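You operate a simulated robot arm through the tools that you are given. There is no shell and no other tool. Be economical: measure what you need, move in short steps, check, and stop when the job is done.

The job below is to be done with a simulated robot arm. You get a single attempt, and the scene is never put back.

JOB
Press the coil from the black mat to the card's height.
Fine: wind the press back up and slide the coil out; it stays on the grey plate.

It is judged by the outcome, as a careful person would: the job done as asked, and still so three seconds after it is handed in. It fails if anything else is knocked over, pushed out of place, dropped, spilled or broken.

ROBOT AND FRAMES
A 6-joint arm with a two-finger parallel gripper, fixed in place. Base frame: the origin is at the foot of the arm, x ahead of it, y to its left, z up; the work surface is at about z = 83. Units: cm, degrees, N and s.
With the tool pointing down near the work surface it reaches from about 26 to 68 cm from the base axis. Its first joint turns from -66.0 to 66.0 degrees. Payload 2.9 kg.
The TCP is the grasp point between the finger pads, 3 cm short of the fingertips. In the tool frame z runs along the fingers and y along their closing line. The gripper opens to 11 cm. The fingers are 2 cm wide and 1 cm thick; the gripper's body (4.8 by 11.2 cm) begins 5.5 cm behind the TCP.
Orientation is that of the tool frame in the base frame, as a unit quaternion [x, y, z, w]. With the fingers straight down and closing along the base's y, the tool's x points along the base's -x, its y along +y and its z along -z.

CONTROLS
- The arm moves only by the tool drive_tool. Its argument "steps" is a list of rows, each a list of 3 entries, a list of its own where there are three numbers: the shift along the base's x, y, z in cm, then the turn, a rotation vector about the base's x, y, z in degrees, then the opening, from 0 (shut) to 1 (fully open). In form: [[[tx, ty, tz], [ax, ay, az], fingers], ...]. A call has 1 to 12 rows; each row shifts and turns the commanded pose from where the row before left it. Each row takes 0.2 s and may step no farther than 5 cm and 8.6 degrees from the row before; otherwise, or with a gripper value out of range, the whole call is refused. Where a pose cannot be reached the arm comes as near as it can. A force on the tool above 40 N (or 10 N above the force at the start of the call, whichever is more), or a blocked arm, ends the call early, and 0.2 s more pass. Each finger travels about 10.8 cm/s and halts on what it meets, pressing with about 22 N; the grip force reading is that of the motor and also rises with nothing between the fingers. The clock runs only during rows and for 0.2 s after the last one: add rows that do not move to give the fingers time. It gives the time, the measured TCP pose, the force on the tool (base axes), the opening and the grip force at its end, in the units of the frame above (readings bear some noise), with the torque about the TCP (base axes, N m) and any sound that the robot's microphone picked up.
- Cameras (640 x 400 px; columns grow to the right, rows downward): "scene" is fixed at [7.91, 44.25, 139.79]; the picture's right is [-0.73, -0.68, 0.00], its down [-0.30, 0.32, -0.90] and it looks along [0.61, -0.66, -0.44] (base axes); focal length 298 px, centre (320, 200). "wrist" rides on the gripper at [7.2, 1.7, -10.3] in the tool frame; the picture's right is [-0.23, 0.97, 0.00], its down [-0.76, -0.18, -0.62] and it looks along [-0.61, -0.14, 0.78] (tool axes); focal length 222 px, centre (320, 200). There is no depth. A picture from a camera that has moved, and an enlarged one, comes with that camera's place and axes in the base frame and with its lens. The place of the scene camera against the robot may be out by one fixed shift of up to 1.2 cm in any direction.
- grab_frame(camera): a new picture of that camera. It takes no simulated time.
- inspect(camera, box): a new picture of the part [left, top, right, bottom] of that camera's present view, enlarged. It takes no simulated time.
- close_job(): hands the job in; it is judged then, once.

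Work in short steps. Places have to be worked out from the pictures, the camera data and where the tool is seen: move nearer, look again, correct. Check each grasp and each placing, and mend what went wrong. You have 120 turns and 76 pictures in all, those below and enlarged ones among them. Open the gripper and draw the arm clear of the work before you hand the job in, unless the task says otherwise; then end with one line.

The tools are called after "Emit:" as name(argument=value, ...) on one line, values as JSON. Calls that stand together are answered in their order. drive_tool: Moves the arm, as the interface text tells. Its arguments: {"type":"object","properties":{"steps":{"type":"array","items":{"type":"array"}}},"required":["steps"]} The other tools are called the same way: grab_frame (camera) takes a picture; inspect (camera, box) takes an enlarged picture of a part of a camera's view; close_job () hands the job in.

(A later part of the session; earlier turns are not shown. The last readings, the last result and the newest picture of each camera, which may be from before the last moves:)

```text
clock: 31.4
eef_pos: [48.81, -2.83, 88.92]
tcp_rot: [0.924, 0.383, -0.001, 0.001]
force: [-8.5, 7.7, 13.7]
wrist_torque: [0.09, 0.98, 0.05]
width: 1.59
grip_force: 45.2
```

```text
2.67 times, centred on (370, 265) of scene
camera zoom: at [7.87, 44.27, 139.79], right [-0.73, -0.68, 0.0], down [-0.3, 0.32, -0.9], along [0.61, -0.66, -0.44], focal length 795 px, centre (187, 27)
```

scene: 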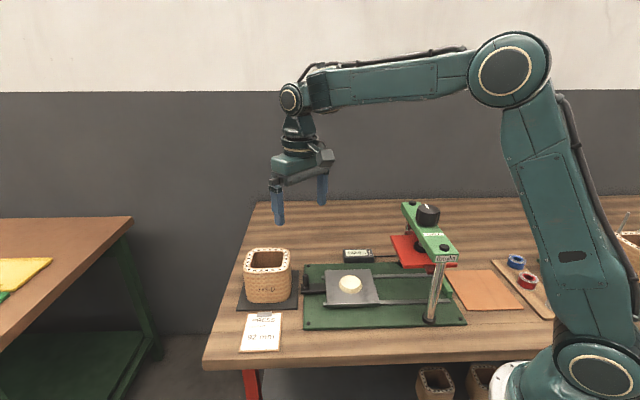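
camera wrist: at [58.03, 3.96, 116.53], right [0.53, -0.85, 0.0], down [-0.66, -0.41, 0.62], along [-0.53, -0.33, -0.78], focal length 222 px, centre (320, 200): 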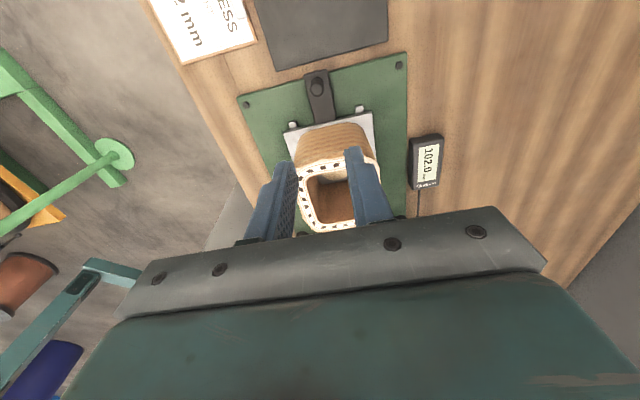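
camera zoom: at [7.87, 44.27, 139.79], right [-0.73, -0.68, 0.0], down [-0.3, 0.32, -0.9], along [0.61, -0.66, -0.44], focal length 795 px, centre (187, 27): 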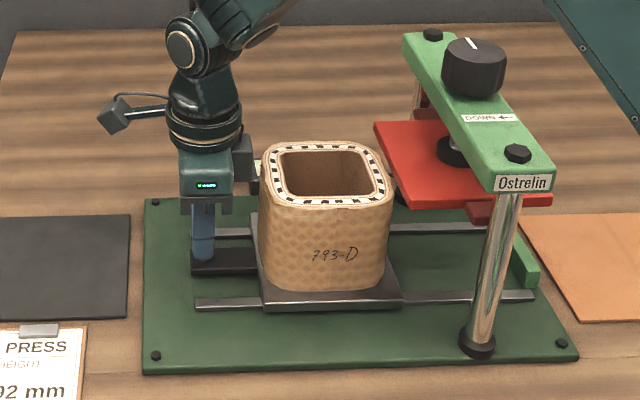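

The plate slides well with the coil standing steady. I'll continue, watching as the rim nears the red platen.

Emit:
drive_tool(steps=[[[-0.5, -0.5, 0], [0, 0, 0], 0], [[-0.6, -0.6, 0], [0, 0, 0], 0], [[-0.6, -0.6, 0], [0, 0, 0], 0], [[-0.5, -0.5, 0], [0, 0, 0], 0], [[0, 0, 0], [0, 0, 0], 0]])

Emit:
inspect(camera="scene", box=[300, 190, 480, 320])

```text
clock: 32.6
eef_pos: [46.58, -5.12, 88.87]
tcp_rot: [0.924, 0.383, -0.001, 0.001]
force: [-4.5, 4.9, 12.9]
wrist_torque: [1.13, -0.05, 0.01]
width: 1.57
grip_force: 44.9
```

```text
3.08 times, centred on (390, 255) of scene
camera zoom: at [7.88, 44.26, 139.79], right [-0.73, -0.68, 0.0], down [-0.3, 0.32, -0.9], along [0.61, -0.66, -0.44], focal length 917 px, centre (105, 31)
```

zoom: 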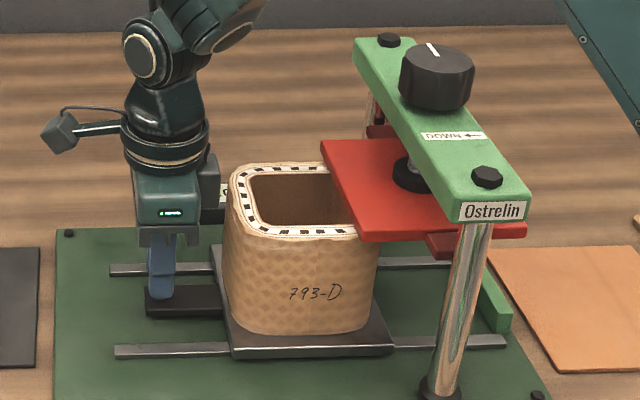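

The rim passes under the platen with no jump in force. I'll continue.

Emit:
drive_tool(steps=[[[-0.6, -0.6, 0], [0, 0, 0], 0], [[-0.7, -0.7, 0], [0, 0, 0], 0], [[-0.7, -0.7, 0], [0, 0, 0], 0], [[-0.7, -0.7, 0], [0, 0, 0], 0], [[-0.7, -0.7, 0], [0, 0, 0], 0], [[0, 0, 0], [0, 0, 0], 0]])

Emit:
inspect(camera="scene", box=[300, 190, 480, 320])

```text
clock: 34.0
eef_pos: [43.04, -8.55, 88.84]
tcp_rot: [0.924, 0.382, -0.001, 0.0]
force: [3.8, -7.1, -1.3]
wrist_torque: [1.2, -0.35, -0.1]
width: 1.59
grip_force: 44.8
```

```text
3.08 times, centred on (390, 255) of scene
camera zoom: at [7.92, 44.23, 139.8], right [-0.73, -0.68, 0.0], down [-0.3, 0.32, -0.9], along [0.61, -0.66, -0.44], focal length 917 px, centre (105, 31)
```

zoom: 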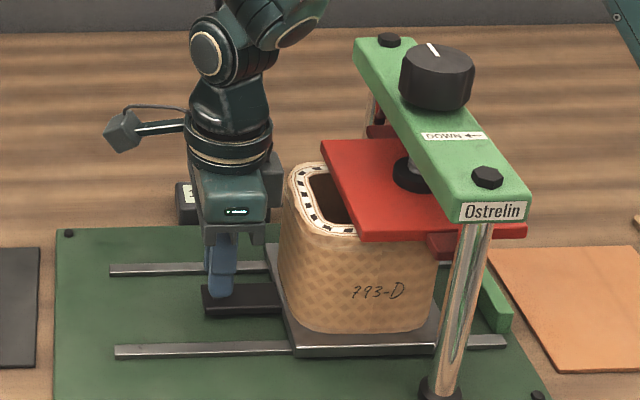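

Still free. I'll go on towards the green end stop, in smaller steps at the end.

Emit:
drive_tool(steps=[[[-0.6, -0.6, 0], [0, 0, 0], 0], [[-0.6, -0.6, 0], [0, 0, 0], 0], [[-0.5, -0.5, 0], [0, 0, 0], 0], [[-0.4, -0.4, 0], [0, 0, 0], 0], [[-0.3, -0.3, 0], [0, 0, 0], 0], [[-0.3, -0.3, 0], [0, 0, 0], 0], [[0, 0, 0], [0, 0, 0], 0]])

Emit:
inspect(camera="scene", box=[300, 190, 480, 320])

```text
clock: 35.6
eef_pos: [40.35, -11.34, 88.83]
tcp_rot: [0.924, 0.382, -0.001, 0.0]
force: [6.7, -5.1, 3.7]
wrist_torque: [0.01, 0.73, 0.01]
width: 1.58
grip_force: 45.0
```

```text
3.08 times, centred on (390, 255) of scene
camera zoom: at [7.92, 44.24, 139.8], right [-0.73, -0.68, 0.0], down [-0.3, 0.32, -0.9], along [0.61, -0.66, -0.44], focal length 917 px, centre (105, 31)
```

zoom: 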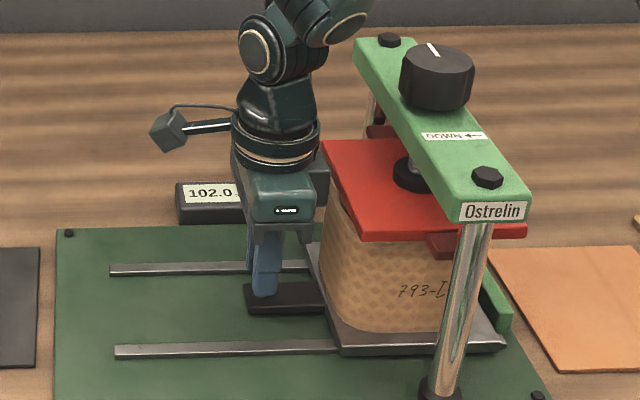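

The plate is almost at the stop. I'll push gently until it meets resistance.

Emit:
drive_tool(steps=[[[-0.2, -0.2, 0], [0, 0, 0], 0], [[-0.2, -0.2, 0], [0, 0, 0], 0], [[-0.2, -0.2, 0], [0, 0, 0], 0], [[0, 0, 0], [0, 0, 0], 0]])

```text
clock: 36.6
eef_pos: [40.14, -11.43, 88.94]
tcp_rot: [0.923, 0.386, 0.003, -0.002]
force: [28.4, 22.9, -6.0]
wrist_torque: [0.66, 0.09, 0.01]
width: 1.56
grip_force: 45.3
```

It is at the stop. I'll relax the push, let go of the peg and rise straight up.

Emit:
drive_tool(steps=[[[0.2, 0.2, 0], [0, 0, 0], 0], [[0.1, 0.1, 0], [0, 0, 0], 0.3], [[0, 0, 0], [0, 0, 0], 0.35], [[0, 0, 0], [0, 0, 0], 0.35], [[0, 0, 2], [0, 0, 0], 0.35], [[0.3, 0.3, 4], [0, 0, 0], 0.35], [[0, 0, 5], [0, 0, 0], 0.35], [[0, 0, 5], [0, 0, 0], 0.35], [[0, 0, 5], [0, 0, 0], 0.35], [[0, 0, 0], [0, 0, 0], 0.35]])

Emit:
inspect(camera="scene", box=[300, 190, 480, 320])

Emit:
grab_frame(camera="wrist")

```text
clock: 38.8
eef_pos: [40.31, -11.19, 109.91]
tcp_rot: [0.924, 0.383, -0.001, 0.0]
force: [0.0, 0.1, 0.5]
wrist_torque: [0.01, 0.01, 0.04]
width: 3.84
grip_force: 0.0
```

```text
3.08 times, centred on (390, 255) of scene
camera zoom: at [7.91, 44.25, 139.79], right [-0.73, -0.68, 0.0], down [-0.3, 0.32, -0.9], along [0.61, -0.66, -0.44], focal length 917 px, centre (105, 31)
```

zoom: 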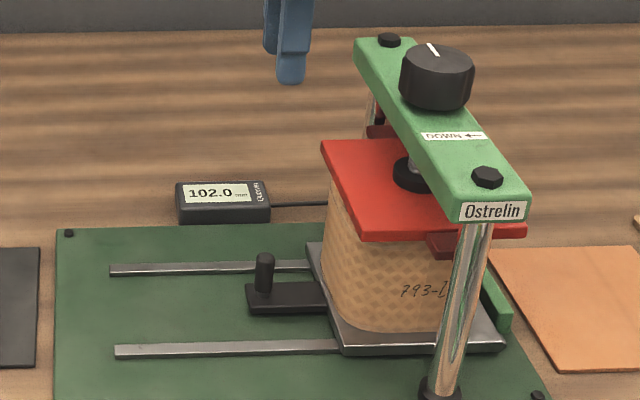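

```text
29 pictures are left
camera wrist: at [46.66, -7.17, 120.27], right [0.53, -0.85, 0.0], down [-0.66, -0.41, 0.62], along [-0.53, -0.33, -0.78], focal length 222 px, centre (320, 200)
```

wrist: 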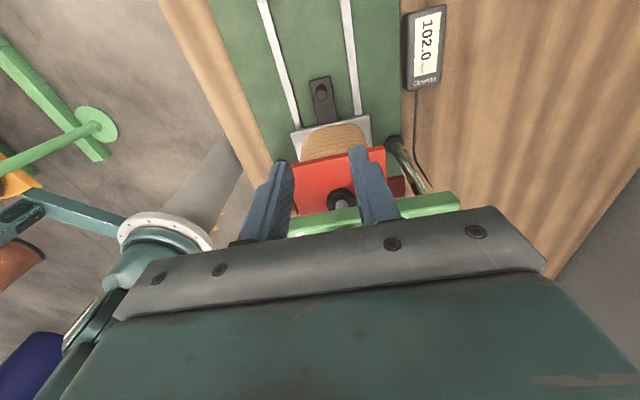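

The coil is fully under the platen and the readout still says 102.0. Next is the knob, roughly at (31.3, -20.5). I'll rise and move over it at a safe height.

Emit:
drive_tool(steps=[[[0, 0, 4], [0, 0, 0], 0.9], [[0, 0, 4], [0, 0, 0], 0.9], [[-3, -3, 0], [0, 0, 0], 0.9], [[-3, -3, 0], [0, 0, 0], 0.9], [[-3, -3.2, 0], [0, 0, 0], 0.9], [[0, 0, 0], [0, 0, 0], 0.9]])

Emit:
grab_frame(camera="wrist")

Emit:
inspect(camera="scene", box=[340, 130, 500, 270])

```text
clock: 40.2
eef_pos: [31.41, -20.43, 118.06]
tcp_rot: [0.924, 0.383, 0.0, 0.001]
force: [-0.2, -0.3, 0.1]
wrist_torque: [0.0, 0.04, -0.02]
width: 9.88
grip_force: 0.0
```

```text
28 pictures are left
camera wrist: at [37.78, -16.43, 128.37], right [0.53, -0.85, 0.0], down [-0.66, -0.41, 0.62], along [-0.53, -0.33, -0.78], focal length 222 px, centre (320, 200)
```

wrist: 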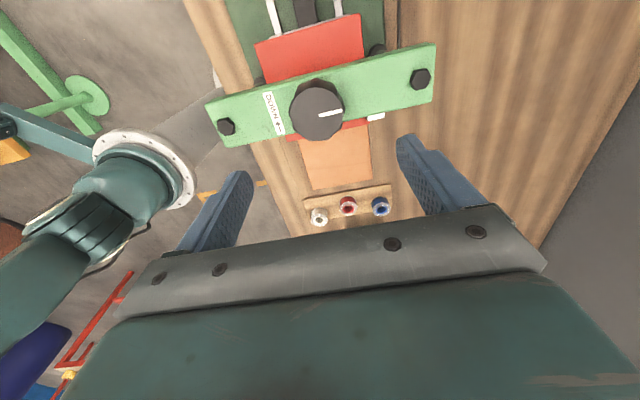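

```text
2.86 times, centred on (420, 200) of scene
camera zoom: at [7.91, 44.25, 139.79], right [-0.73, -0.68, 0.0], down [-0.3, 0.32, -0.9], along [0.61, -0.66, -0.44], focal length 852 px, centre (34, 200)
```

zoom: 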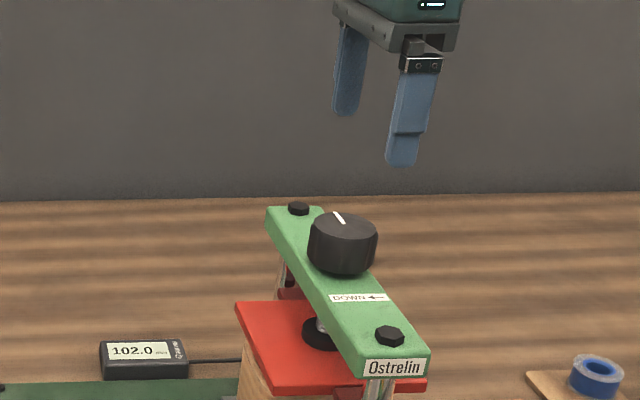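

The knob top is at about (32.1, -19.75, 107). "DOWN" looks clockwise from above, so I'll turn the hand back +180° first to have room for a long clockwise turn.

Emit:
drive_tool(steps=[[[0.7, 0.65, 0], [0, 0, 8.2], 0.8], [[0, 0, 0], [0, 0, 8.2], 0.8], [[0, 0, 0], [0, 0, 8.2], 0.8], [[0, 0, 0], [0, 0, 8.2], 0.8], [[0, 0, 0], [0, 0, 8.2], 0.8], [[0, 0, 0], [0, 0, 8.2], 0.8], [[0, 0, 0], [0, 0, 8.2], 0.8], [[0, 0, 0], [0, 0, 8.2], 0.8], [[0, 0, 0], [0, 0, 8.2], 0.8], [[0, 0, 0], [0, 0, 8.2], 0.8], [[0, 0, 0], [0, 0, 8.2], 0.8]])

Emit:
drive_tool(steps=[[[0, 0, 0], [0, 0, 8.2], 0.8], [[0, 0, 0], [0, 0, 8.2], 0.8], [[0, 0, 0], [0, 0, 8.2], 0.8], [[0, 0, 0], [0, 0, 8.2], 0.8], [[0, 0, 0], [0, 0, 8.2], 0.8], [[0, 0, 0], [0, 0, 8.2], 0.8], [[0, 0, 0], [0, 0, 8.2], 0.8], [[0, 0, 0], [0, 0, 8.2], 0.8], [[0, 0, 0], [0, 0, 8.2], 0.8], [[0, 0, 0], [0, 0, 8.2], 0.8], [[0, 0, 0], [0, 0, 7.8], 0.8], [[0, 0, -3], [0, 0, 0], 0.8]])

Emit:
grab_frame(camera="wrist")

```text
clock: 42.6
eef_pos: [32.1, -19.69, 117.94]
tcp_rot: [0.379, 0.925, 0.0, 0.0]
force: [-0.2, 0.1, -0.7]
wrist_torque: [0.01, 0.02, -0.03]
width: 8.8
grip_force: 0.0
```

```text
clock: 45.2
eef_pos: [32.18, -19.63, 114.73]
tcp_rot: [-0.383, 0.924, 0.001, 0.001]
force: [0.8, -0.5, 0.1]
wrist_torque: [-0.02, -0.02, -0.01]
width: 8.82
grip_force: 0.0
```

```text
26 pictures are left
camera wrist: at [25.88, -23.6, 125.06], right [-0.53, 0.85, 0.0], down [0.66, 0.41, 0.62], along [0.53, 0.33, -0.78], focal length 222 px, centre (320, 200)
```

wrist: 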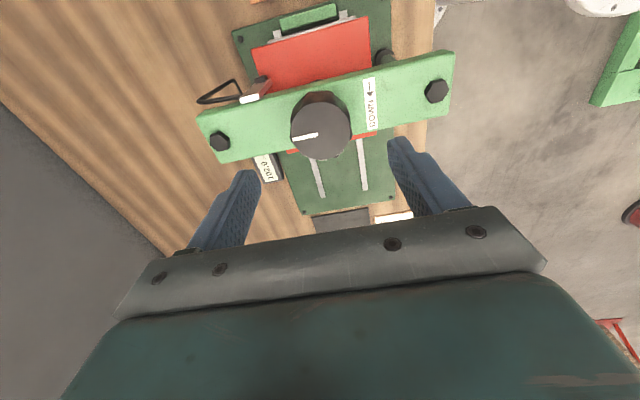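

The centring agrees at about (32.05, -19.7). I'll zoom on the DOWN label to read the arrow direction for certain.

Emit:
inspect(camera="wrist", box=[280, 70, 400, 170])

Emit:
inspect(camera="scene", box=[410, 195, 470, 255])

```text
4.00 times, centred on (340, 120) of wrist
camera zoom: at [25.88, -23.6, 125.06], right [-0.53, 0.85, 0.0], down [0.66, 0.41, 0.62], along [0.53, 0.33, -0.78], focal length 888 px, centre (240, 520)
```

zoom: 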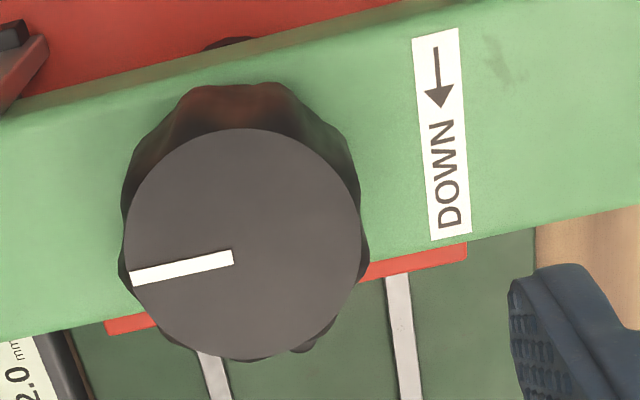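

```text
6.67 times, centred on (440, 225) of scene
camera zoom: at [7.91, 44.25, 139.79], right [-0.73, -0.68, 0.0], down [-0.3, 0.32, -0.9], along [0.61, -0.66, -0.44], focal length 1988 px, centre (-480, 33)
```

zoom: 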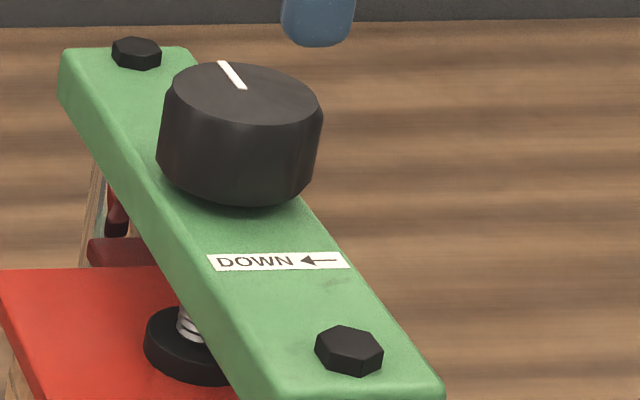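

The arrow confirms clockwise is DOWN. I'll lower around the knob and grip it.

Emit:
drive_tool(steps=[[[-0.1, -0.07, -3], [0, 0, 0], 0.8], [[0, 0, -2], [0, 0, 0], 0.8], [[0, 0, -1], [0, 0, 0], 0.8], [[0, 0, -0.8], [0, 0, 0], 0.8], [[0, 0, 0], [0, 0, 0], 0.5], [[0, 0, 0], [0, 0, 0], 0.3], [[0, 0, 0], [0, 0, 0], 0.3]])

Emit:
inspect(camera="scene", box=[330, 180, 480, 300])

```text
clock: 46.8
eef_pos: [31.89, -19.6, 107.8]
tcp_rot: [-0.384, 0.923, 0.002, 0.0]
force: [-11.6, 13.1, 0.3]
wrist_torque: [-0.09, -0.16, -0.1]
width: 5.08
grip_force: 44.9
```

```text
3.33 times, centred on (405, 240) of scene
camera zoom: at [7.87, 44.29, 139.78], right [-0.73, -0.68, 0.0], down [-0.3, 0.32, -0.9], along [0.61, -0.66, -0.43], focal length 994 px, centre (37, 67)
```

zoom: 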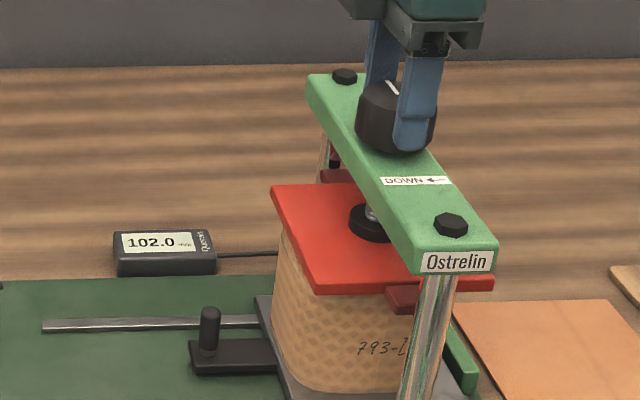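

The knob is gripped. I'll relieve the side load and turn about 80° clockwise, then read the display.

Emit:
drive_tool(steps=[[[-0.1, 0.1, 0], [0, 0, -4], 0.3], [[0, 0, 0], [0, 0, -8], 0.3], [[0, 0, 0], [0, 0, -8], 0.3], [[0, 0, 0], [0, 0, -8], 0.3], [[0, 0, 0], [0, 0, -8], 0.3], [[0, 0, 0], [0, 0, -8], 0.3], [[0, 0, 0], [0, 0, -8], 0.3], [[0, 0, 0], [0, 0, -8], 0.3], [[0, 0, 0], [0, 0, -8], 0.3], [[0, 0, 0], [0, 0, -8], 0.3], [[0, 0, 0], [0, 0, -4], 0.3], [[0, 0, 0], [0, 0, 0], 0.3]])

Emit:
inspect(camera="scene", box=[330, 180, 480, 300])

```text
clock: 48.8
eef_pos: [32.0, -19.96, 107.98]
tcp_rot: [0.172, 0.985, -0.001, 0.002]
force: [4.2, -6.6, -4.7]
wrist_torque: [0.18, 0.06, 0.01]
width: 5.09
grip_force: 45.3
stopped in row 9: the force on the tool passed its limit at 41 N (the readings are from after the stop); the commanded pose is now the measured one
```

```text
3.33 times, centred on (405, 240) of scene
camera zoom: at [7.92, 44.23, 139.8], right [-0.73, -0.68, 0.0], down [-0.3, 0.32, -0.9], along [0.61, -0.66, -0.44], focal length 994 px, centre (37, 67)
```

zoom: 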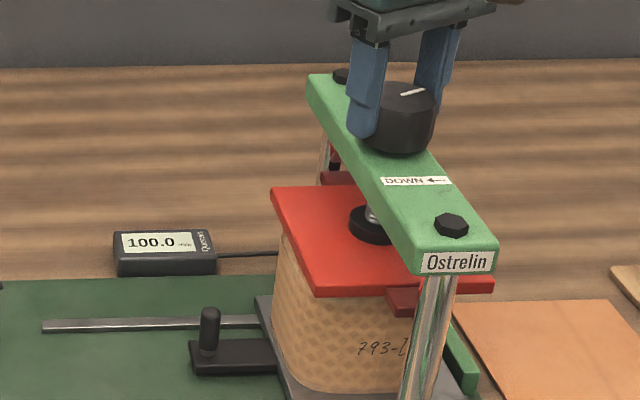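

The display went 102.0 → 100.0 over about 65°, roughly 32° per mm. The stop was from slight off-axis load. I'll re-centre a touch and continue clockwise.

Emit:
drive_tool(steps=[[[0.03, -0.06, 0], [0, 0, -4], 0.3], [[0, 0, 0], [0, 0, -8], 0.3], [[0, 0, 0], [0, 0, -8], 0.3], [[0, 0, 0], [0, 0, -8], 0.3], [[0, 0, 0], [0, 0, -8], 0.3], [[0, 0, 0], [0, 0, -4], 0.3], [[0, 0, 0], [0, 0, 0], 0.3]])

```text
clock: 50.4
eef_pos: [31.94, -19.95, 108.07]
tcp_rot: [0.5, 0.866, -0.002, 0.0]
force: [-13.2, -19.8, -11.5]
wrist_torque: [-0.08, 0.0, -0.03]
width: 5.1
grip_force: 45.1
```

The force asks for a small shift, and the knob is also sinking with the spindle. I'll follow both and keep turning.

Emit:
drive_tool(steps=[[[-0.08, -0.11, -0.1], [0, 0, 0], 0.3], [[0, 0, -0.02], [0, 0, -8], 0.3], [[0, 0, -0.02], [0, 0, -8], 0.3], [[0, 0, -0.03], [0, 0, -8], 0.3], [[0, 0, -0.02], [0, 0, -8], 0.3], [[0, 0, -0.03], [0, 0, -8], 0.3], [[0, 0, 0], [0, 0, 0], 0.3]])

Emit:
inspect(camera="scene", box=[330, 180, 480, 300])

```text
clock: 51.6
eef_pos: [31.82, -20.04, 107.94]
tcp_rot: [0.726, 0.687, -0.002, 0.001]
force: [-7.5, -1.4, 3.4]
wrist_torque: [0.01, -0.28, 0.02]
width: 5.09
grip_force: 45.2
stopped in row 6: the force on the tool passed its limit at 41 N (the readings are from after the stop); the commanded pose is now the measured one
```

```text
3.33 times, centred on (405, 240) of scene
camera zoom: at [7.88, 44.25, 139.79], right [-0.73, -0.68, 0.0], down [-0.3, 0.32, -0.9], along [0.61, -0.66, -0.44], focal length 994 px, centre (37, 67)
```

zoom: 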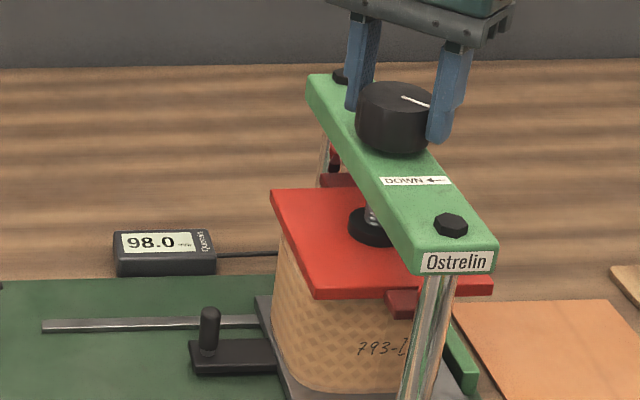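

The display reads 98.0, so it is 36° per mm with 216° left. From the force readings the knob axis is near (31.77, -19.9). I'll correct towards it and turn a further 40°.

Emit:
drive_tool(steps=[[[-0.05, 0.12, 0], [0, 0, 0], 0.3], [[0, 0, -0.02], [0, 0, -6], 0.3], [[0, 0, -0.02], [0, 0, -7], 0.3], [[0, 0, -0.02], [0, 0, -7], 0.3], [[0, 0, -0.02], [0, 0, -7], 0.3], [[0, 0, -0.02], [0, 0, -7], 0.3], [[0, 0, -0.02], [0, 0, -6], 0.3], [[0, 0, 0], [0, 0, 0], 0.3]])

```text
clock: 53.2
eef_pos: [31.7, -19.94, 107.98]
tcp_rot: [0.911, 0.411, -0.004, 0.002]
force: [-5.9, -2.9, 3.7]
wrist_torque: [-0.27, 0.18, 0.05]
width: 5.1
grip_force: 45.0
stopped in row 7: the force on the tool passed its limit at 42 N (the readings are from after the stop); the commanded pose is now the measured one
```

That is about 97.0 now and the hand is near its known range end. I'll open, rewind the hand by +216°, and re-centre for the rest.

Emit:
drive_tool(steps=[[[0, 0, 0], [0, 0, 0], 0.6], [[0, 0, 0], [0, 0, 0], 0.7], [[0.05, 0.04, 0.5], [0, 0, 0], 0.7], [[0, 0, 0], [0, 0, 8.5], 0.7], [[0, 0, 0], [0, 0, 8.5], 0.7], [[0, 0, 0], [0, 0, 8.5], 0.7], [[0, 0, 0], [0, 0, 8.5], 0.7], [[0, 0, 0], [0, 0, 8.5], 0.7], [[0, 0, 0], [0, 0, 8.5], 0.7], [[0, 0, 0], [0, 0, 8.5], 0.7], [[0, 0, 0], [0, 0, 8.5], 0.7], [[0, 0, 0], [0, 0, 8.5], 0.7]])

Emit:
drive_tool(steps=[[[0, 0, 0], [0, 0, 8.5], 0.7], [[0, 0, 0], [0, 0, 8.5], 0.7], [[0, 0, 0], [0, 0, 8.5], 0.7], [[0, 0, 0], [0, 0, 8.5], 0.7], [[0, 0, 0], [0, 0, 8.5], 0.7], [[0, 0, 0], [0, 0, 8.5], 0.7], [[0, 0, 0], [0, 0, 8.5], 0.7], [[0, 0, 0], [0, 0, 8.5], 0.7], [[0, 0, 0], [0, 0, 8.5], 0.7], [[0, 0, 0], [0, 0, 8.5], 0.7], [[0, 0, 0], [0, 0, 8.5], 0.7], [[0, 0, 0], [0, 0, 8.5], 0.7]])

Emit:
drive_tool(steps=[[[0, 0, 0], [0, 0, 8.5], 0.7], [[0, 0, 0], [0, 0, 8.5], 0.7], [[0, 0, 0], [0, 0, 8.5], 0.7], [[0, 0, 0], [0, 0, 8.5], 0.7], [[0, 0, 0], [0, 0, 0], 0.7]])

Emit:
grab_frame(camera="scene")

```text
clock: 55.8
eef_pos: [31.83, -19.98, 108.35]
tcp_rot: [0.459, 0.889, -0.001, 0.002]
force: [0.6, 0.0, 0.0]
wrist_torque: [0.03, 0.01, 0.0]
width: 7.71
grip_force: 0.0
```

```text
clock: 58.4
eef_pos: [31.81, -19.83, 108.45]
tcp_rot: [-0.402, 0.916, 0.002, 0.002]
force: [-0.2, 0.2, 0.7]
wrist_torque: [0.0, 0.02, -0.01]
width: 7.72
grip_force: 0.0
```

```text
clock: 59.6
eef_pos: [31.86, -19.8, 108.47]
tcp_rot: [-0.652, 0.759, 0.002, 0.002]
force: [-0.6, -0.1, -0.1]
wrist_torque: [0.0, 0.01, 0.01]
width: 7.7
grip_force: 0.0
```

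```text
20 pictures are left
```

scene: 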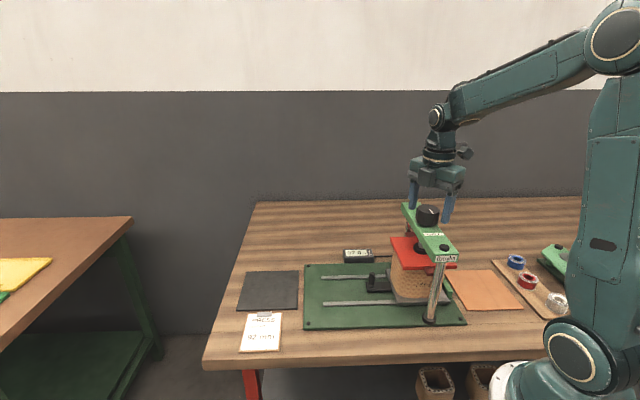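

The hand is at +81°, giving room for the remaining ~180°. I'll lower, grip and check the side load.

Emit:
drive_tool(steps=[[[-0.05, -0.07, -0.8], [0, 0, 0], 0.7], [[0, 0, 0], [0, 0, 0], 0.4], [[0, 0, 0], [0, 0, 0], 0.3], [[0, 0, 0], [0, 0, 0], 0.3]])

```text
clock: 60.6
eef_pos: [31.81, -19.98, 107.7]
tcp_rot: [-0.651, 0.759, 0.001, 0.002]
force: [9.3, -2.0, -2.4]
wrist_torque: [-0.05, 0.05, -0.01]
width: 5.18
grip_force: 44.5
```

Emit:
drive_tool(steps=[[[0.05, 0.06, 0], [0, 0, 0], 0.3], [[0, 0, -0.02], [0, 0, -7], 0.3], [[0, 0, -0.02], [0, 0, -7], 0.3], [[0, 0, -0.02], [0, 0, -7], 0.3], [[0, 0, -0.02], [0, 0, -7], 0.3], [[0, 0, -0.02], [0, 0, -7], 0.3], [[0, 0, 0], [0, 0, 0], 0.3]])

Emit:
inspect(camera="scene", box=[330, 180, 480, 300])

```text
clock: 62.2
eef_pos: [31.75, -19.86, 107.57]
tcp_rot: [-0.39, 0.921, 0.001, 0.003]
force: [-5.2, 2.6, 2.0]
wrist_torque: [-0.2, -0.45, 0.03]
width: 5.17
grip_force: 44.4
stopped in row 7: the force on the tool passed its limit at 41 N (the readings are from after the stop); the commanded pose is now the measured one
```

```text
3.33 times, centred on (405, 240) of scene
camera zoom: at [7.89, 44.26, 139.79], right [-0.73, -0.68, 0.0], down [-0.3, 0.32, -0.9], along [0.61, -0.66, -0.44], focal length 994 px, centre (37, 67)
```

zoom: 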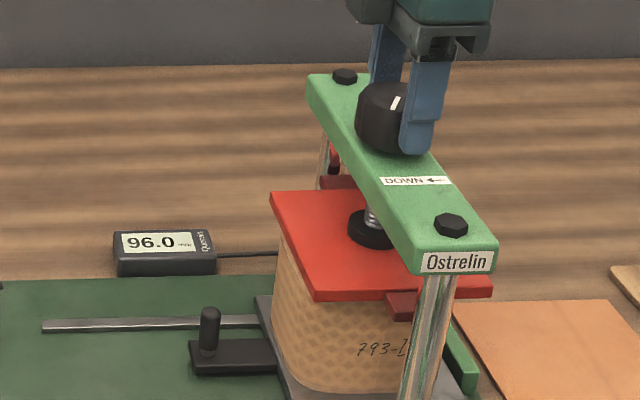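

The display reads 96.0, with about 144° to go. I'll continue in short arcs with small centring corrections.

Emit:
drive_tool(steps=[[[0.0, 0.03, -0.02], [0, 0, -7], 0.3], [[0, 0, -0.02], [0, 0, -7], 0.3], [[0, 0, -0.02], [0, 0, -7], 0.3], [[0, 0, -0.02], [0, 0, -7], 0.3], [[0, 0, -0.02], [0, 0, -7], 0.3], [[0, 0, 0], [0, 0, 0], 0.3]])

```text
clock: 63.7
eef_pos: [31.64, -19.83, 107.64]
tcp_rot: [-0.095, 0.996, 0.001, 0.002]
force: [-6.9, 5.1, 2.7]
wrist_torque: [-0.58, -0.24, 0.05]
width: 5.16
grip_force: 45.5
stopped in row 6: the force on the tool passed its limit at 40 N (the readings are from after the stop); the commanded pose is now the measured one
```

Emit:
drive_tool(steps=[[[0.12, 0.03, -0.03], [0, 0, -5], 0.3], [[0, 0, -0.02], [0, 0, -7], 0.3], [[0, 0, -0.02], [0, 0, -7], 0.3], [[0, 0, -0.02], [0, 0, -7], 0.3], [[0, 0, -0.02], [0, 0, -7], 0.3], [[0, 0, 0], [0, 0, 0], 0.3]])

Emit:
inspect(camera="scene", box=[340, 240, 380, 270])

```text
clock: 65.1
eef_pos: [31.91, -19.76, 107.61]
tcp_rot: [0.192, 0.981, 0.0, 0.004]
force: [-7.3, 11.5, 28.1]
wrist_torque: [0.19, 0.44, 0.01]
width: 5.1
grip_force: 45.0
```

```text
13.33 times, centred on (360, 255) of scene
camera zoom: at [7.86, 44.3, 139.78], right [-0.73, -0.68, 0.0], down [-0.3, 0.32, -0.9], along [0.61, -0.66, -0.43], focal length 3975 px, centre (-213, -533)
```

zoom: 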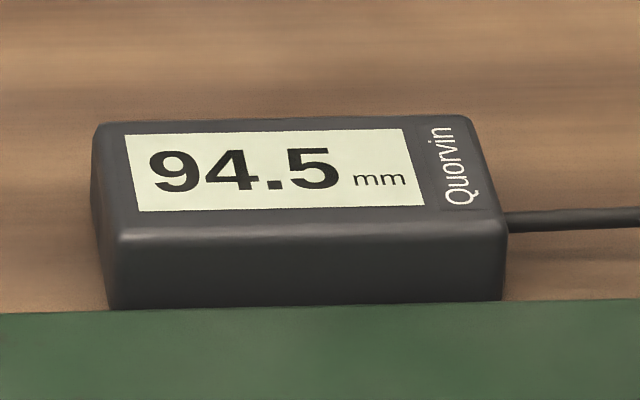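

The display reads 94.5 and seems to go in 0.5 mm steps. The upward force says I'm pressing down too much, so I'll ease up and turn further.

Emit:
drive_tool(steps=[[[-0.04, 0.06, 0.15], [0, 0, 0], 0.3], [[0, 0, 0], [0, 0, -7], 0.3], [[0, 0, 0], [0, 0, -7], 0.3], [[0, 0, 0], [0, 0, -7], 0.3], [[0, 0, -0.02], [0, 0, -7], 0.3], [[0, 0, -0.02], [0, 0, -7], 0.3], [[0, 0, 0], [0, 0, 0], 0.3]])

```text
clock: 66.7
eef_pos: [31.99, -19.92, 107.57]
tcp_rot: [0.481, 0.877, -0.001, 0.003]
force: [12.8, -12.5, -21.0]
wrist_torque: [-0.61, -0.03, 0.0]
width: 5.1
grip_force: 45.0
```

Emit:
drive_tool(steps=[[[0.06, -0.06, -0.1], [0, 0, 0], 0.3], [[0, 0, -0.02], [0, 0, -7], 0.3], [[0, 0, -0.02], [0, 0, -7], 0.3], [[0, 0, -0.02], [0, 0, -7], 0.3], [[0, 0, 0], [0, 0, 0], 0.3]])

Emit:
inspect(camera="scene", box=[340, 190, 460, 280])

```text
clock: 67.9
eef_pos: [31.94, -19.87, 107.49]
tcp_rot: [0.631, 0.776, -0.001, 0.002]
force: [0.2, -5.1, 11.0]
wrist_torque: [0.7, 0.34, 0.04]
width: 5.09
grip_force: 44.9
```

```text
4.44 times, centred on (400, 235) of scene
camera zoom: at [7.9, 44.24, 139.8], right [-0.73, -0.68, 0.0], down [-0.3, 0.32, -0.9], along [0.61, -0.66, -0.44], focal length 1325 px, centre (-36, 44)
```

zoom: 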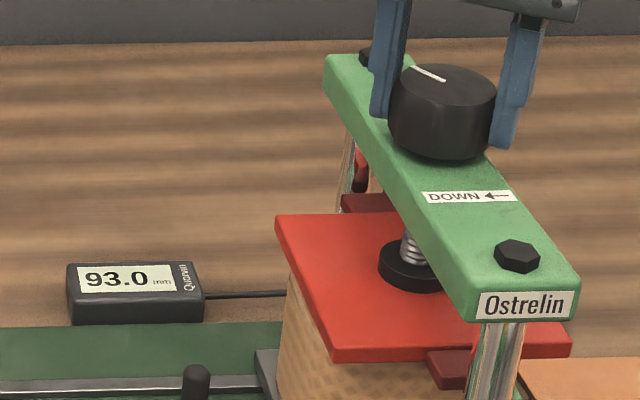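

The display reads 93.0. By the pointer, about 27-30° remain, since a full turn is 10 mm. I'll turn 20° and read again.

Emit:
drive_tool(steps=[[[0, -0.02, 0.0], [0, 0, -7], 0.3], [[0, 0, -0.02], [0, 0, -7], 0.3], [[0, 0, -0.02], [0, 0, -6], 0.3], [[0, 0, 0], [0, 0, 0], 0.3]])

Emit:
inspect(camera="scene", box=[340, 190, 460, 280])

```text
clock: 69.0
eef_pos: [31.89, -19.89, 107.61]
tcp_rot: [0.756, 0.654, -0.002, 0.002]
force: [-4.6, 1.5, 2.6]
wrist_torque: [-0.42, 0.22, 0.09]
width: 5.1
grip_force: 44.9
stopped in row 4: the force on the tool passed its limit at 41 N (the readings are from after the stop); the commanded pose is now the measured one
```

```text
4.44 times, centred on (400, 235) of scene
camera zoom: at [7.89, 44.26, 139.79], right [-0.73, -0.68, 0.0], down [-0.3, 0.32, -0.9], along [0.61, -0.66, -0.44], focal length 1325 px, centre (-36, 44)
```

zoom: 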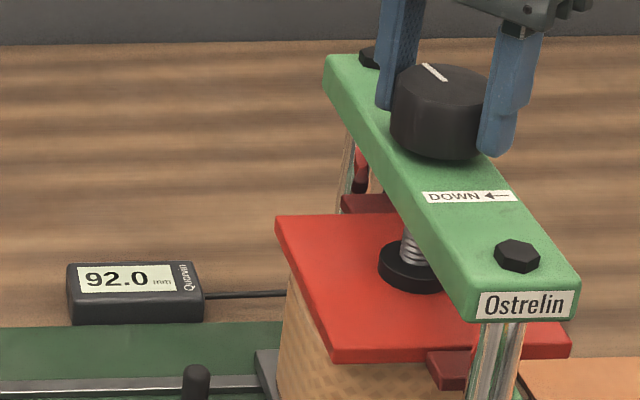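

The display reads 92.0. Step timing and the pointer both suggest the true value is about 92.2, so I'll turn 6° more to centre it and re-read.

Emit:
drive_tool(steps=[[[0, 0, 0], [0, 0, -3], 0.3], [[0, 0, 0], [0, 0, -3], 0.3], [[0, 0, 0], [0, 0, 0], 0.3]])

Emit:
inspect(camera="scene", box=[340, 190, 460, 280])

```text
clock: 69.8
eef_pos: [31.83, -19.81, 107.47]
tcp_rot: [0.79, 0.613, -0.001, 0.002]
force: [-7.5, 2.9, 8.9]
wrist_torque: [0.12, 0.9, 0.07]
width: 5.12
grip_force: 45.4
```

```text
4.44 times, centred on (400, 235) of scene
camera zoom: at [7.88, 44.26, 139.79], right [-0.73, -0.68, 0.0], down [-0.3, 0.32, -0.9], along [0.61, -0.66, -0.44], focal length 1325 px, centre (-36, 44)
```

zoom: 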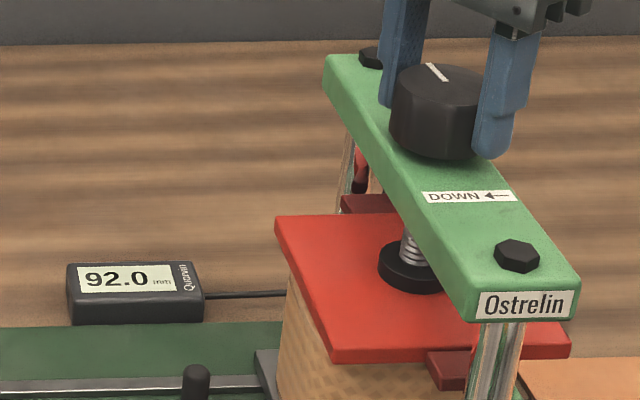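

92.0 still holds. Now I'll wind back up, counter-clockwise, following the knob as it rises.

Emit:
drive_tool(steps=[[[-0.03, 0, 0.04], [0, 0, 5], 0.3], [[0, 0, 0.02], [0, 0, 7], 0.3], [[0, 0, 0.02], [0, 0, 7], 0.3], [[0, 0, 0.02], [0, 0, 7], 0.3], [[0, 0, 0.02], [0, 0, 7], 0.3], [[0, 0, 0.02], [0, 0, 7], 0.3], [[0, 0, 0], [0, 0, 0], 0.3]])

```text
clock: 71.4
eef_pos: [31.82, -19.92, 107.53]
tcp_rot: [0.532, 0.847, -0.001, 0.003]
force: [2.9, -2.3, -24.9]
wrist_torque: [-1.19, -0.21, 0.03]
width: 5.11
grip_force: 44.9
```

The knob seems not to move vertically, so I'll stop adding z and continue counter-clockwise.

Emit:
drive_tool(steps=[[[0, 0, -0.12], [0, 0, 0], 0.3], [[0, 0, 0], [0, 0, 7], 0.3], [[0, 0, 0], [0, 0, 7], 0.3], [[0, 0, 0], [0, 0, 7], 0.3], [[0, 0, 0], [0, 0, 7], 0.3], [[0, 0, 0], [0, 0, 7], 0.3], [[0, 0, 0], [0, 0, 7], 0.3], [[0, 0, 0], [0, 0, 0], 0.3]])

Emit:
drive_tool(steps=[[[0, 0, 0], [0, 0, 0], 0.3], [[0, 0, 0], [0, 0, 7], 0.3], [[0, 0, 0], [0, 0, 7], 0.3], [[0, 0, 0], [0, 0, 7], 0.3], [[0, 0, 0], [0, 0, 7], 0.3], [[0, 0, 0], [0, 0, 7], 0.3], [[0, 0, 0], [0, 0, 7], 0.3], [[0, 0, 0], [0, 0, 0], 0.3]])

```text
clock: 73.2
eef_pos: [31.85, -19.86, 107.56]
tcp_rot: [0.192, 0.981, 0.001, 0.004]
force: [2.9, 5.0, -1.9]
wrist_torque: [0.19, 1.38, 0.02]
width: 5.12
grip_force: 45.2
```

```text
clock: 75.0
eef_pos: [31.85, -19.84, 107.49]
tcp_rot: [-0.174, 0.985, 0.003, 0.003]
force: [6.5, 24.3, -2.5]
wrist_torque: [-0.77, -1.36, 0.0]
width: 5.11
grip_force: 45.2
```

Turning freely (yaw ≈ +20°). The load points to +y, so I'll shift slightly and continue to about +90°.

Emit:
drive_tool(steps=[[[0.02, 0.1, 0], [0, 0, 0], 0.3], [[0, 0, 0], [0, 0, 7], 0.3], [[0, 0, 0], [0, 0, 7], 0.3], [[0, 0, 0], [0, 0, 7], 0.3], [[0, 0, 0], [0, 0, 7], 0.3], [[0, 0, 0], [0, 0, 7], 0.3], [[0, 0, 0], [0, 0, 0], 0.3]])

Emit:
drive_tool(steps=[[[0, 0, 0], [0, 0, 7], 0.3], [[0, 0, 0], [0, 0, 7], 0.3], [[0, 0, 0], [0, 0, 7], 0.3], [[0, 0, 0], [0, 0, 7], 0.3], [[0, 0, 0], [0, 0, 0], 0.3]])

Emit:
inspect(camera="scene", box=[330, 190, 480, 320])

```text
clock: 76.6
eef_pos: [31.88, -19.81, 107.6]
tcp_rot: [-0.46, 0.888, 0.002, 0.001]
force: [2.1, 14.1, 12.6]
wrist_torque: [0.23, -1.27, 0.03]
width: 5.08
grip_force: 44.9
```

```text
clock: 77.8
eef_pos: [31.92, -19.84, 107.44]
tcp_rot: [-0.661, 0.75, 0.004, 0.001]
force: [-3.8, 9.9, 0.6]
wrist_torque: [-0.85, -1.39, 0.02]
width: 5.15
grip_force: 45.4
```

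```text
3.08 times, centred on (405, 255) of scene
camera zoom: at [7.89, 44.28, 139.78], right [-0.73, -0.68, 0.0], down [-0.3, 0.32, -0.9], along [0.61, -0.66, -0.44], focal length 917 px, centre (58, 31)
```

zoom: 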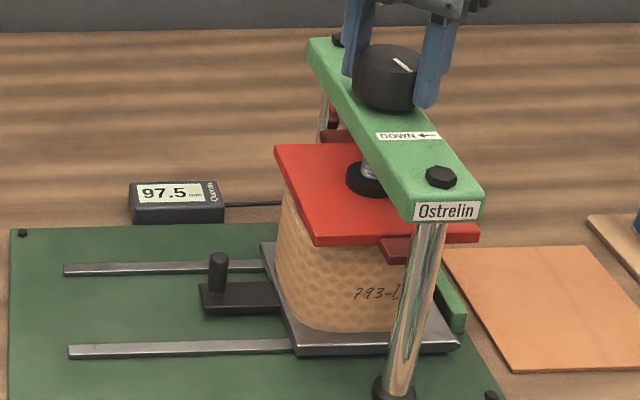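

The display is at 97.5. I'll let go, rewind the hand 180° clockwise in the open state, and regrip for the rest.

Emit:
drive_tool(steps=[[[0, 0, 0], [0, 0, 0], 0.6], [[0, 0, 0], [0, 0, 0], 0.7], [[-0.05, 0, 0.4], [0, 0, 0], 0.7], [[0, 0, 0], [0, 0, -8.5], 0.7], [[0, 0, 0], [0, 0, -8.5], 0.7], [[0, 0, 0], [0, 0, -8.5], 0.7], [[0, 0, 0], [0, 0, -8.5], 0.7], [[0, 0, 0], [0, 0, -8.5], 0.7], [[0, 0, 0], [0, 0, -8.5], 0.7], [[0, 0, 0], [0, 0, -8.5], 0.7], [[0, 0, 0], [0, 0, -8.5], 0.7], [[0, 0, 0], [0, 0, -8.5], 0.7]])

Emit:
drive_tool(steps=[[[0, 0, 0], [0, 0, -8.5], 0.7], [[0, 0, 0], [0, 0, -8.5], 0.7], [[0, 0, 0], [0, 0, -8.5], 0.7], [[0, 0, 0], [0, 0, -8.5], 0.7], [[0, 0, 0], [0, 0, -8.5], 0.7], [[0, 0, 0], [0, 0, -8.5], 0.7], [[0, 0, 0], [0, 0, -8.5], 0.7], [[0, 0, 0], [0, 0, -8.5], 0.7], [[0, 0, 0], [0, 0, -8.5], 0.7], [[0, 0, 0], [0, 0, -8.5], 0.7], [[0, 0, 0], [0, 0, -8.5], 0.7], [[0, 0, 0], [0, 0, -8.5], 0.7]])

Emit:
drive_tool(steps=[[[0, 0, -0.4], [0, 0, 0], 0.7], [[0, 0, 0], [0, 0, 0], 0.4], [[0, 0, 0], [0, 0, 0], 0.3], [[0, 0, 0], [0, 0, 0], 0.3]])

```text
clock: 80.4
eef_pos: [31.81, -19.88, 107.94]
tcp_rot: [-0.053, 0.999, 0.001, 0.002]
force: [0.2, 0.4, -0.6]
wrist_torque: [0.03, -0.01, -0.05]
width: 7.73
grip_force: 0.1
```

```text
clock: 83.0
eef_pos: [31.86, -19.71, 107.86]
tcp_rot: [0.742, 0.67, -0.002, 0.002]
force: [-0.5, 0.9, -0.6]
wrist_torque: [-0.01, 0.02, 0.0]
width: 7.7
grip_force: 0.0
```

```text
clock: 84.0
eef_pos: [31.89, -19.73, 107.46]
tcp_rot: [0.742, 0.671, -0.001, 0.002]
force: [0.4, -0.7, 3.9]
wrist_torque: [0.04, 0.7, 0.0]
width: 5.11
grip_force: 44.9
```

Gripped with little side load at yaw -96°. I'll wind up the rest.

Emit:
drive_tool(steps=[[[0, -0.06, 0], [0, 0, 6], 0.3], [[0, 0, 0], [0, 0, 7], 0.3], [[0, 0, 0], [0, 0, 7], 0.3], [[0, 0, 0], [0, 0, 7], 0.3], [[0, 0, 0], [0, 0, 7], 0.3], [[0, 0, 0], [0, 0, 7], 0.3], [[0, 0, 0], [0, 0, 7], 0.3], [[0, 0, 0], [0, 0, 0], 0.3]])

Emit:
drive_tool(steps=[[[0, 0, 0], [0, 0, 6], 0.3], [[0, 0, 0], [0, 0, 7], 0.3], [[0, 0, 0], [0, 0, 7], 0.3], [[0, 0, 0], [0, 0, 7], 0.3], [[0, 0, 0], [0, 0, 7], 0.3], [[0, 0, 0], [0, 0, 7], 0.3], [[0, 0, 0], [0, 0, 7], 0.3], [[0, 0, 0], [0, 0, 0], 0.3]])

Emit:
drive_tool(steps=[[[0, 0, 0], [0, 0, 6], 0.3], [[0, 0, 0], [0, 0, 7], 0.3], [[0, 0, 0], [0, 0, 7], 0.3], [[0, 0, 0], [0, 0, 7], 0.3], [[0, 0, 0], [0, 0, 7], 0.3], [[0, 0, 0], [0, 0, 0], 0.3]])

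Emit:
inspect(camera="scene", box=[330, 190, 480, 320])

```text
clock: 85.8
eef_pos: [31.78, -19.78, 107.53]
tcp_rot: [0.403, 0.915, 0.0, 0.002]
force: [-6.9, 12.7, -1.8]
wrist_torque: [-0.74, -0.51, 0.0]
width: 5.09
grip_force: 44.8
```

```text
clock: 87.6
eef_pos: [31.7, -19.82, 107.56]
tcp_rot: [-0.003, 1.0, 0.0, 0.003]
force: [-6.3, 6.3, -1.6]
wrist_torque: [-0.54, 0.04, 0.0]
width: 5.08
grip_force: 45.2
```

```text
clock: 89.0
eef_pos: [31.7, -19.81, 107.57]
tcp_rot: [-0.295, 0.955, 0.002, 0.003]
force: [-5.0, 4.3, 12.3]
wrist_torque: [-0.16, 1.07, 0.0]
width: 5.12
grip_force: 44.9
```

```text
3.08 times, centred on (405, 255) of scene
camera zoom: at [7.88, 44.27, 139.79], right [-0.73, -0.68, 0.0], down [-0.3, 0.32, -0.9], along [0.61, -0.66, -0.44], focal length 917 px, centre (58, 31)
```

zoom: 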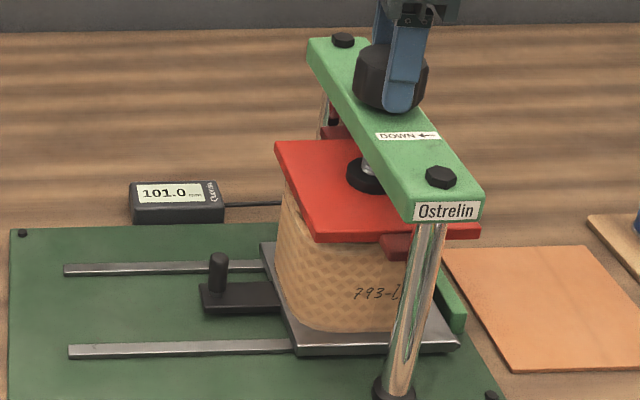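

101.0 now, so about 35° more gets back to the starting 102.0.

Emit:
drive_tool(steps=[[[0, 0, -0.05], [0, 0, 7], 0.3], [[0, 0, 0], [0, 0, 7], 0.3], [[0, 0, 0], [0, 0, 7], 0.3], [[0, 0, 0], [0, 0, 7], 0.3], [[0, 0, 0], [0, 0, 6], 0.3], [[0, 0, 0], [0, 0, 0], 0.3]])

Emit:
drive_tool(steps=[[[0, 0, 0], [0, 0, 0], 0.5], [[0, 0, 0], [0, 0, 0], 0.7], [[0, 0, 2], [0, 0, 0], 0.7], [[0, 0, 4], [0, 0, 0], 0.7], [[0, 0, 4], [0, 0, 0], 0.6], [[0, 0, 0], [0, 0, 0], 0.5]])

Emit:
inspect(camera="scene", box=[330, 190, 480, 320])

```text
clock: 90.4
eef_pos: [31.79, -19.79, 107.66]
tcp_rot: [-0.561, 0.828, 0.002, 0.002]
force: [-5.8, -2.6, 18.7]
wrist_torque: [0.15, -0.55, 0.0]
width: 5.12
grip_force: 44.5
```

```text
clock: 91.8
eef_pos: [32.03, -19.75, 117.5]
tcp_rot: [-0.56, 0.828, 0.003, 0.001]
force: [-0.5, -0.8, 1.1]
wrist_torque: [0.0, 0.01, -0.01]
width: 5.51
grip_force: 0.0
```

```text
3.08 times, centred on (405, 255) of scene
camera zoom: at [7.91, 44.25, 139.79], right [-0.73, -0.68, 0.0], down [-0.3, 0.32, -0.9], along [0.61, -0.66, -0.44], focal length 917 px, centre (58, 31)
```

zoom: 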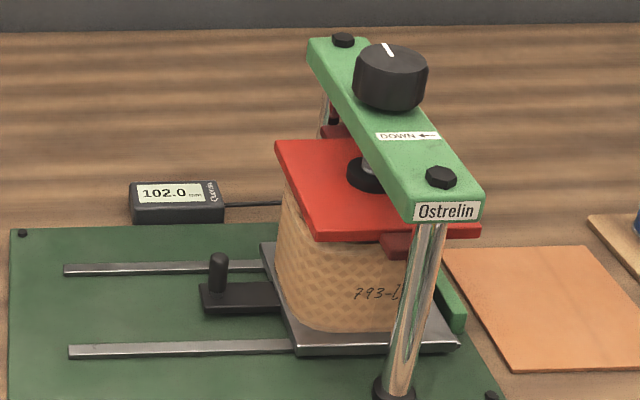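

Back at 102.0. I'll turn the hand to the -135° pose (camera outwards) and move above the peg at about (40.25, -11.3).

Emit:
drive_tool(steps=[[[0, 0, 0], [0, 0, -8.5], 0.35], [[0.7, 0.7, 0], [0, 0, -8.5], 0.35], [[0.7, 0.7, 0], [0, 0, -8.5], 0.35], [[0.7, 0.7, 0], [0, 0, -8.5], 0.35], [[0.7, 0.7, 0], [0, 0, -8.5], 0.35], [[0.7, 0.7, 0], [0, 0, -8.5], 0.35], [[0.7, 0.7, 0], [0, 0, -8.5], 0.35], [[0.7, 0.7, 0], [0, 0, -8.5], 0.35], [[0.7, 0.7, 0], [0, 0, -8.5], 0.35], [[0.7, 0.7, 0], [0, 0, -8.5], 0.35], [[0.7, 0.7, 0], [0, 0, -8.5], 0.35], [[0.7, 0.7, 0], [0, 0, -8.5], 0.35]])

Emit:
drive_tool(steps=[[[0.6, 0.75, 0], [0, 0, -8.5], 0.35], [[0, 0, 0], [0, 0, -8.5], 0.35], [[0, 0, 0], [0, 0, -8.5], 0.35], [[0, 0, 0], [0, 0, -8.5], 0.35], [[0, 0, 0], [0, 0, -8.5], 0.35], [[0, 0, 0], [0, 0, -8.5], 0.35], [[0, 0, 0], [0, 0, -8.5], 0.35], [[0, 0, 0], [0, 0, -8.5], 0.35], [[0, 0, 0], [0, 0, -8.5], 0.35], [[0, 0, 0], [0, 0, -8.5], 0.35], [[0, 0, 0], [0, 0, -8.5], 0.35], [[0, 0, 0], [0, 0, -8.3], 0.35]])

```text
clock: 94.4
eef_pos: [39.71, -12.03, 117.63]
tcp_rot: [0.292, 0.956, 0.0, 0.003]
force: [-0.3, -0.4, 0.1]
wrist_torque: [0.01, 0.0, 0.01]
width: 3.84
grip_force: 0.0
```

```text
clock: 97.0
eef_pos: [40.16, -11.55, 117.48]
tcp_rot: [0.926, 0.377, -0.002, 0.002]
force: [0.6, -0.5, 0.4]
wrist_torque: [-0.05, -0.04, -0.01]
width: 3.88
grip_force: 0.1
```

Over the peg. I'll correct slightly and descend to just above it, then check.

Emit:
drive_tool(steps=[[[0.1, 0.2, -4.5], [0, 0, 0.6], 0.35], [[0, 0, -4.5], [0, 0, 0], 0.35], [[0, 0, -4.5], [0, 0, 0], 0.35], [[0, 0, -4.5], [0, 0, 0], 0.35], [[0, 0, -4.5], [0, 0, 0], 0.35], [[0, 0, -3], [0, 0, 0], 0.35], [[0, 0, 0], [0, 0, 0], 0.35]])

Emit:
inspect(camera="wrist", box=[180, 40, 480, 240])

```text
clock: 98.6
eef_pos: [40.17, -11.24, 91.83]
tcp_rot: [0.924, 0.383, -0.002, 0.002]
force: [0.2, -0.4, -0.3]
wrist_torque: [0.03, 0.0, -0.02]
width: 3.84
grip_force: 0.1
```

```text
2.00 times, centred on (330, 140) of wrist
camera zoom: at [46.53, -7.17, 102.19], right [0.53, -0.85, 0.0], down [-0.66, -0.41, 0.63], along [-0.53, -0.33, -0.78], focal length 444 px, centre (300, 320)
```

zoom: 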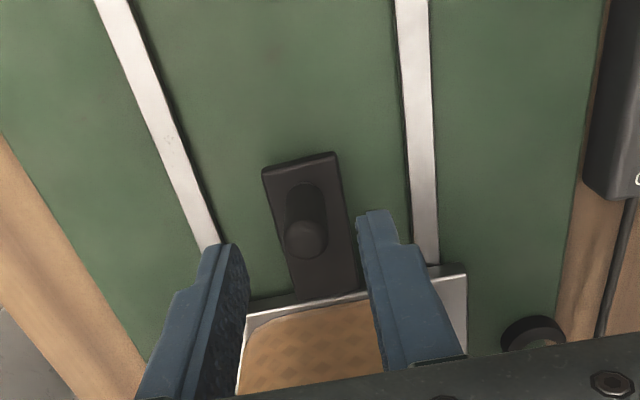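

The peg lies between the fingers as before. I'll lower, grip, and start drawing the plate out gently.

Emit:
drive_tool(steps=[[[0, 0, -1], [0, 0, 0], 0.35], [[0, 0, -1], [0, 0, 0], 0.35], [[0, 0, -0.9], [0, 0, 0], 0.35], [[0, 0, 0], [0, 0, 0], 0.1], [[0, 0, 0], [0, 0, 0], 0], [[0, 0, 0], [0, 0, 0], 0]])

```text
clock: 100.0
eef_pos: [40.29, -11.35, 89.23]
tcp_rot: [0.924, 0.382, -0.002, 0.003]
force: [8.3, -7.9, -4.9]
wrist_torque: [0.52, 0.36, 0.0]
width: 1.58
grip_force: 45.5
```

Emit:
drive_tool(steps=[[[0.05, -0.05, 0], [0, 0, 0], 0], [[0.3, 0.3, 0], [0, 0, 0], 0], [[0.5, 0.5, 0], [0, 0, 0], 0], [[0.6, 0.6, 0], [0, 0, 0], 0], [[0.6, 0.6, 0], [0, 0, 0], 0], [[0.6, 0.6, 0], [0, 0, 0], 0], [[0.4, 0.4, 0], [0, 0, 0], 0], [[0, 0, 0], [0, 0, 0], 0]])

Emit:
inspect(camera="scene", box=[290, 190, 480, 320])

```text
clock: 101.8
eef_pos: [43.39, -8.34, 89.11]
tcp_rot: [0.924, 0.382, -0.001, 0.003]
force: [12.1, -12.5, 12.6]
wrist_torque: [-0.37, 1.12, 0.01]
width: 1.57
grip_force: 44.9
```

```text
3.08 times, centred on (385, 255) of scene
camera zoom: at [7.93, 44.22, 139.8], right [-0.73, -0.68, 0.0], down [-0.3, 0.32, -0.9], along [0.61, -0.66, -0.44], focal length 917 px, centre (120, 31)
```

zoom: 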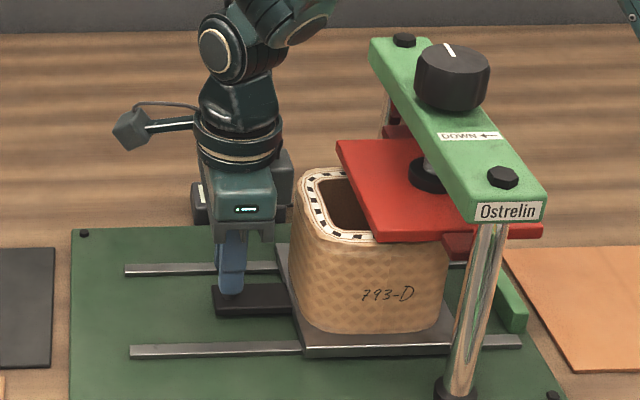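

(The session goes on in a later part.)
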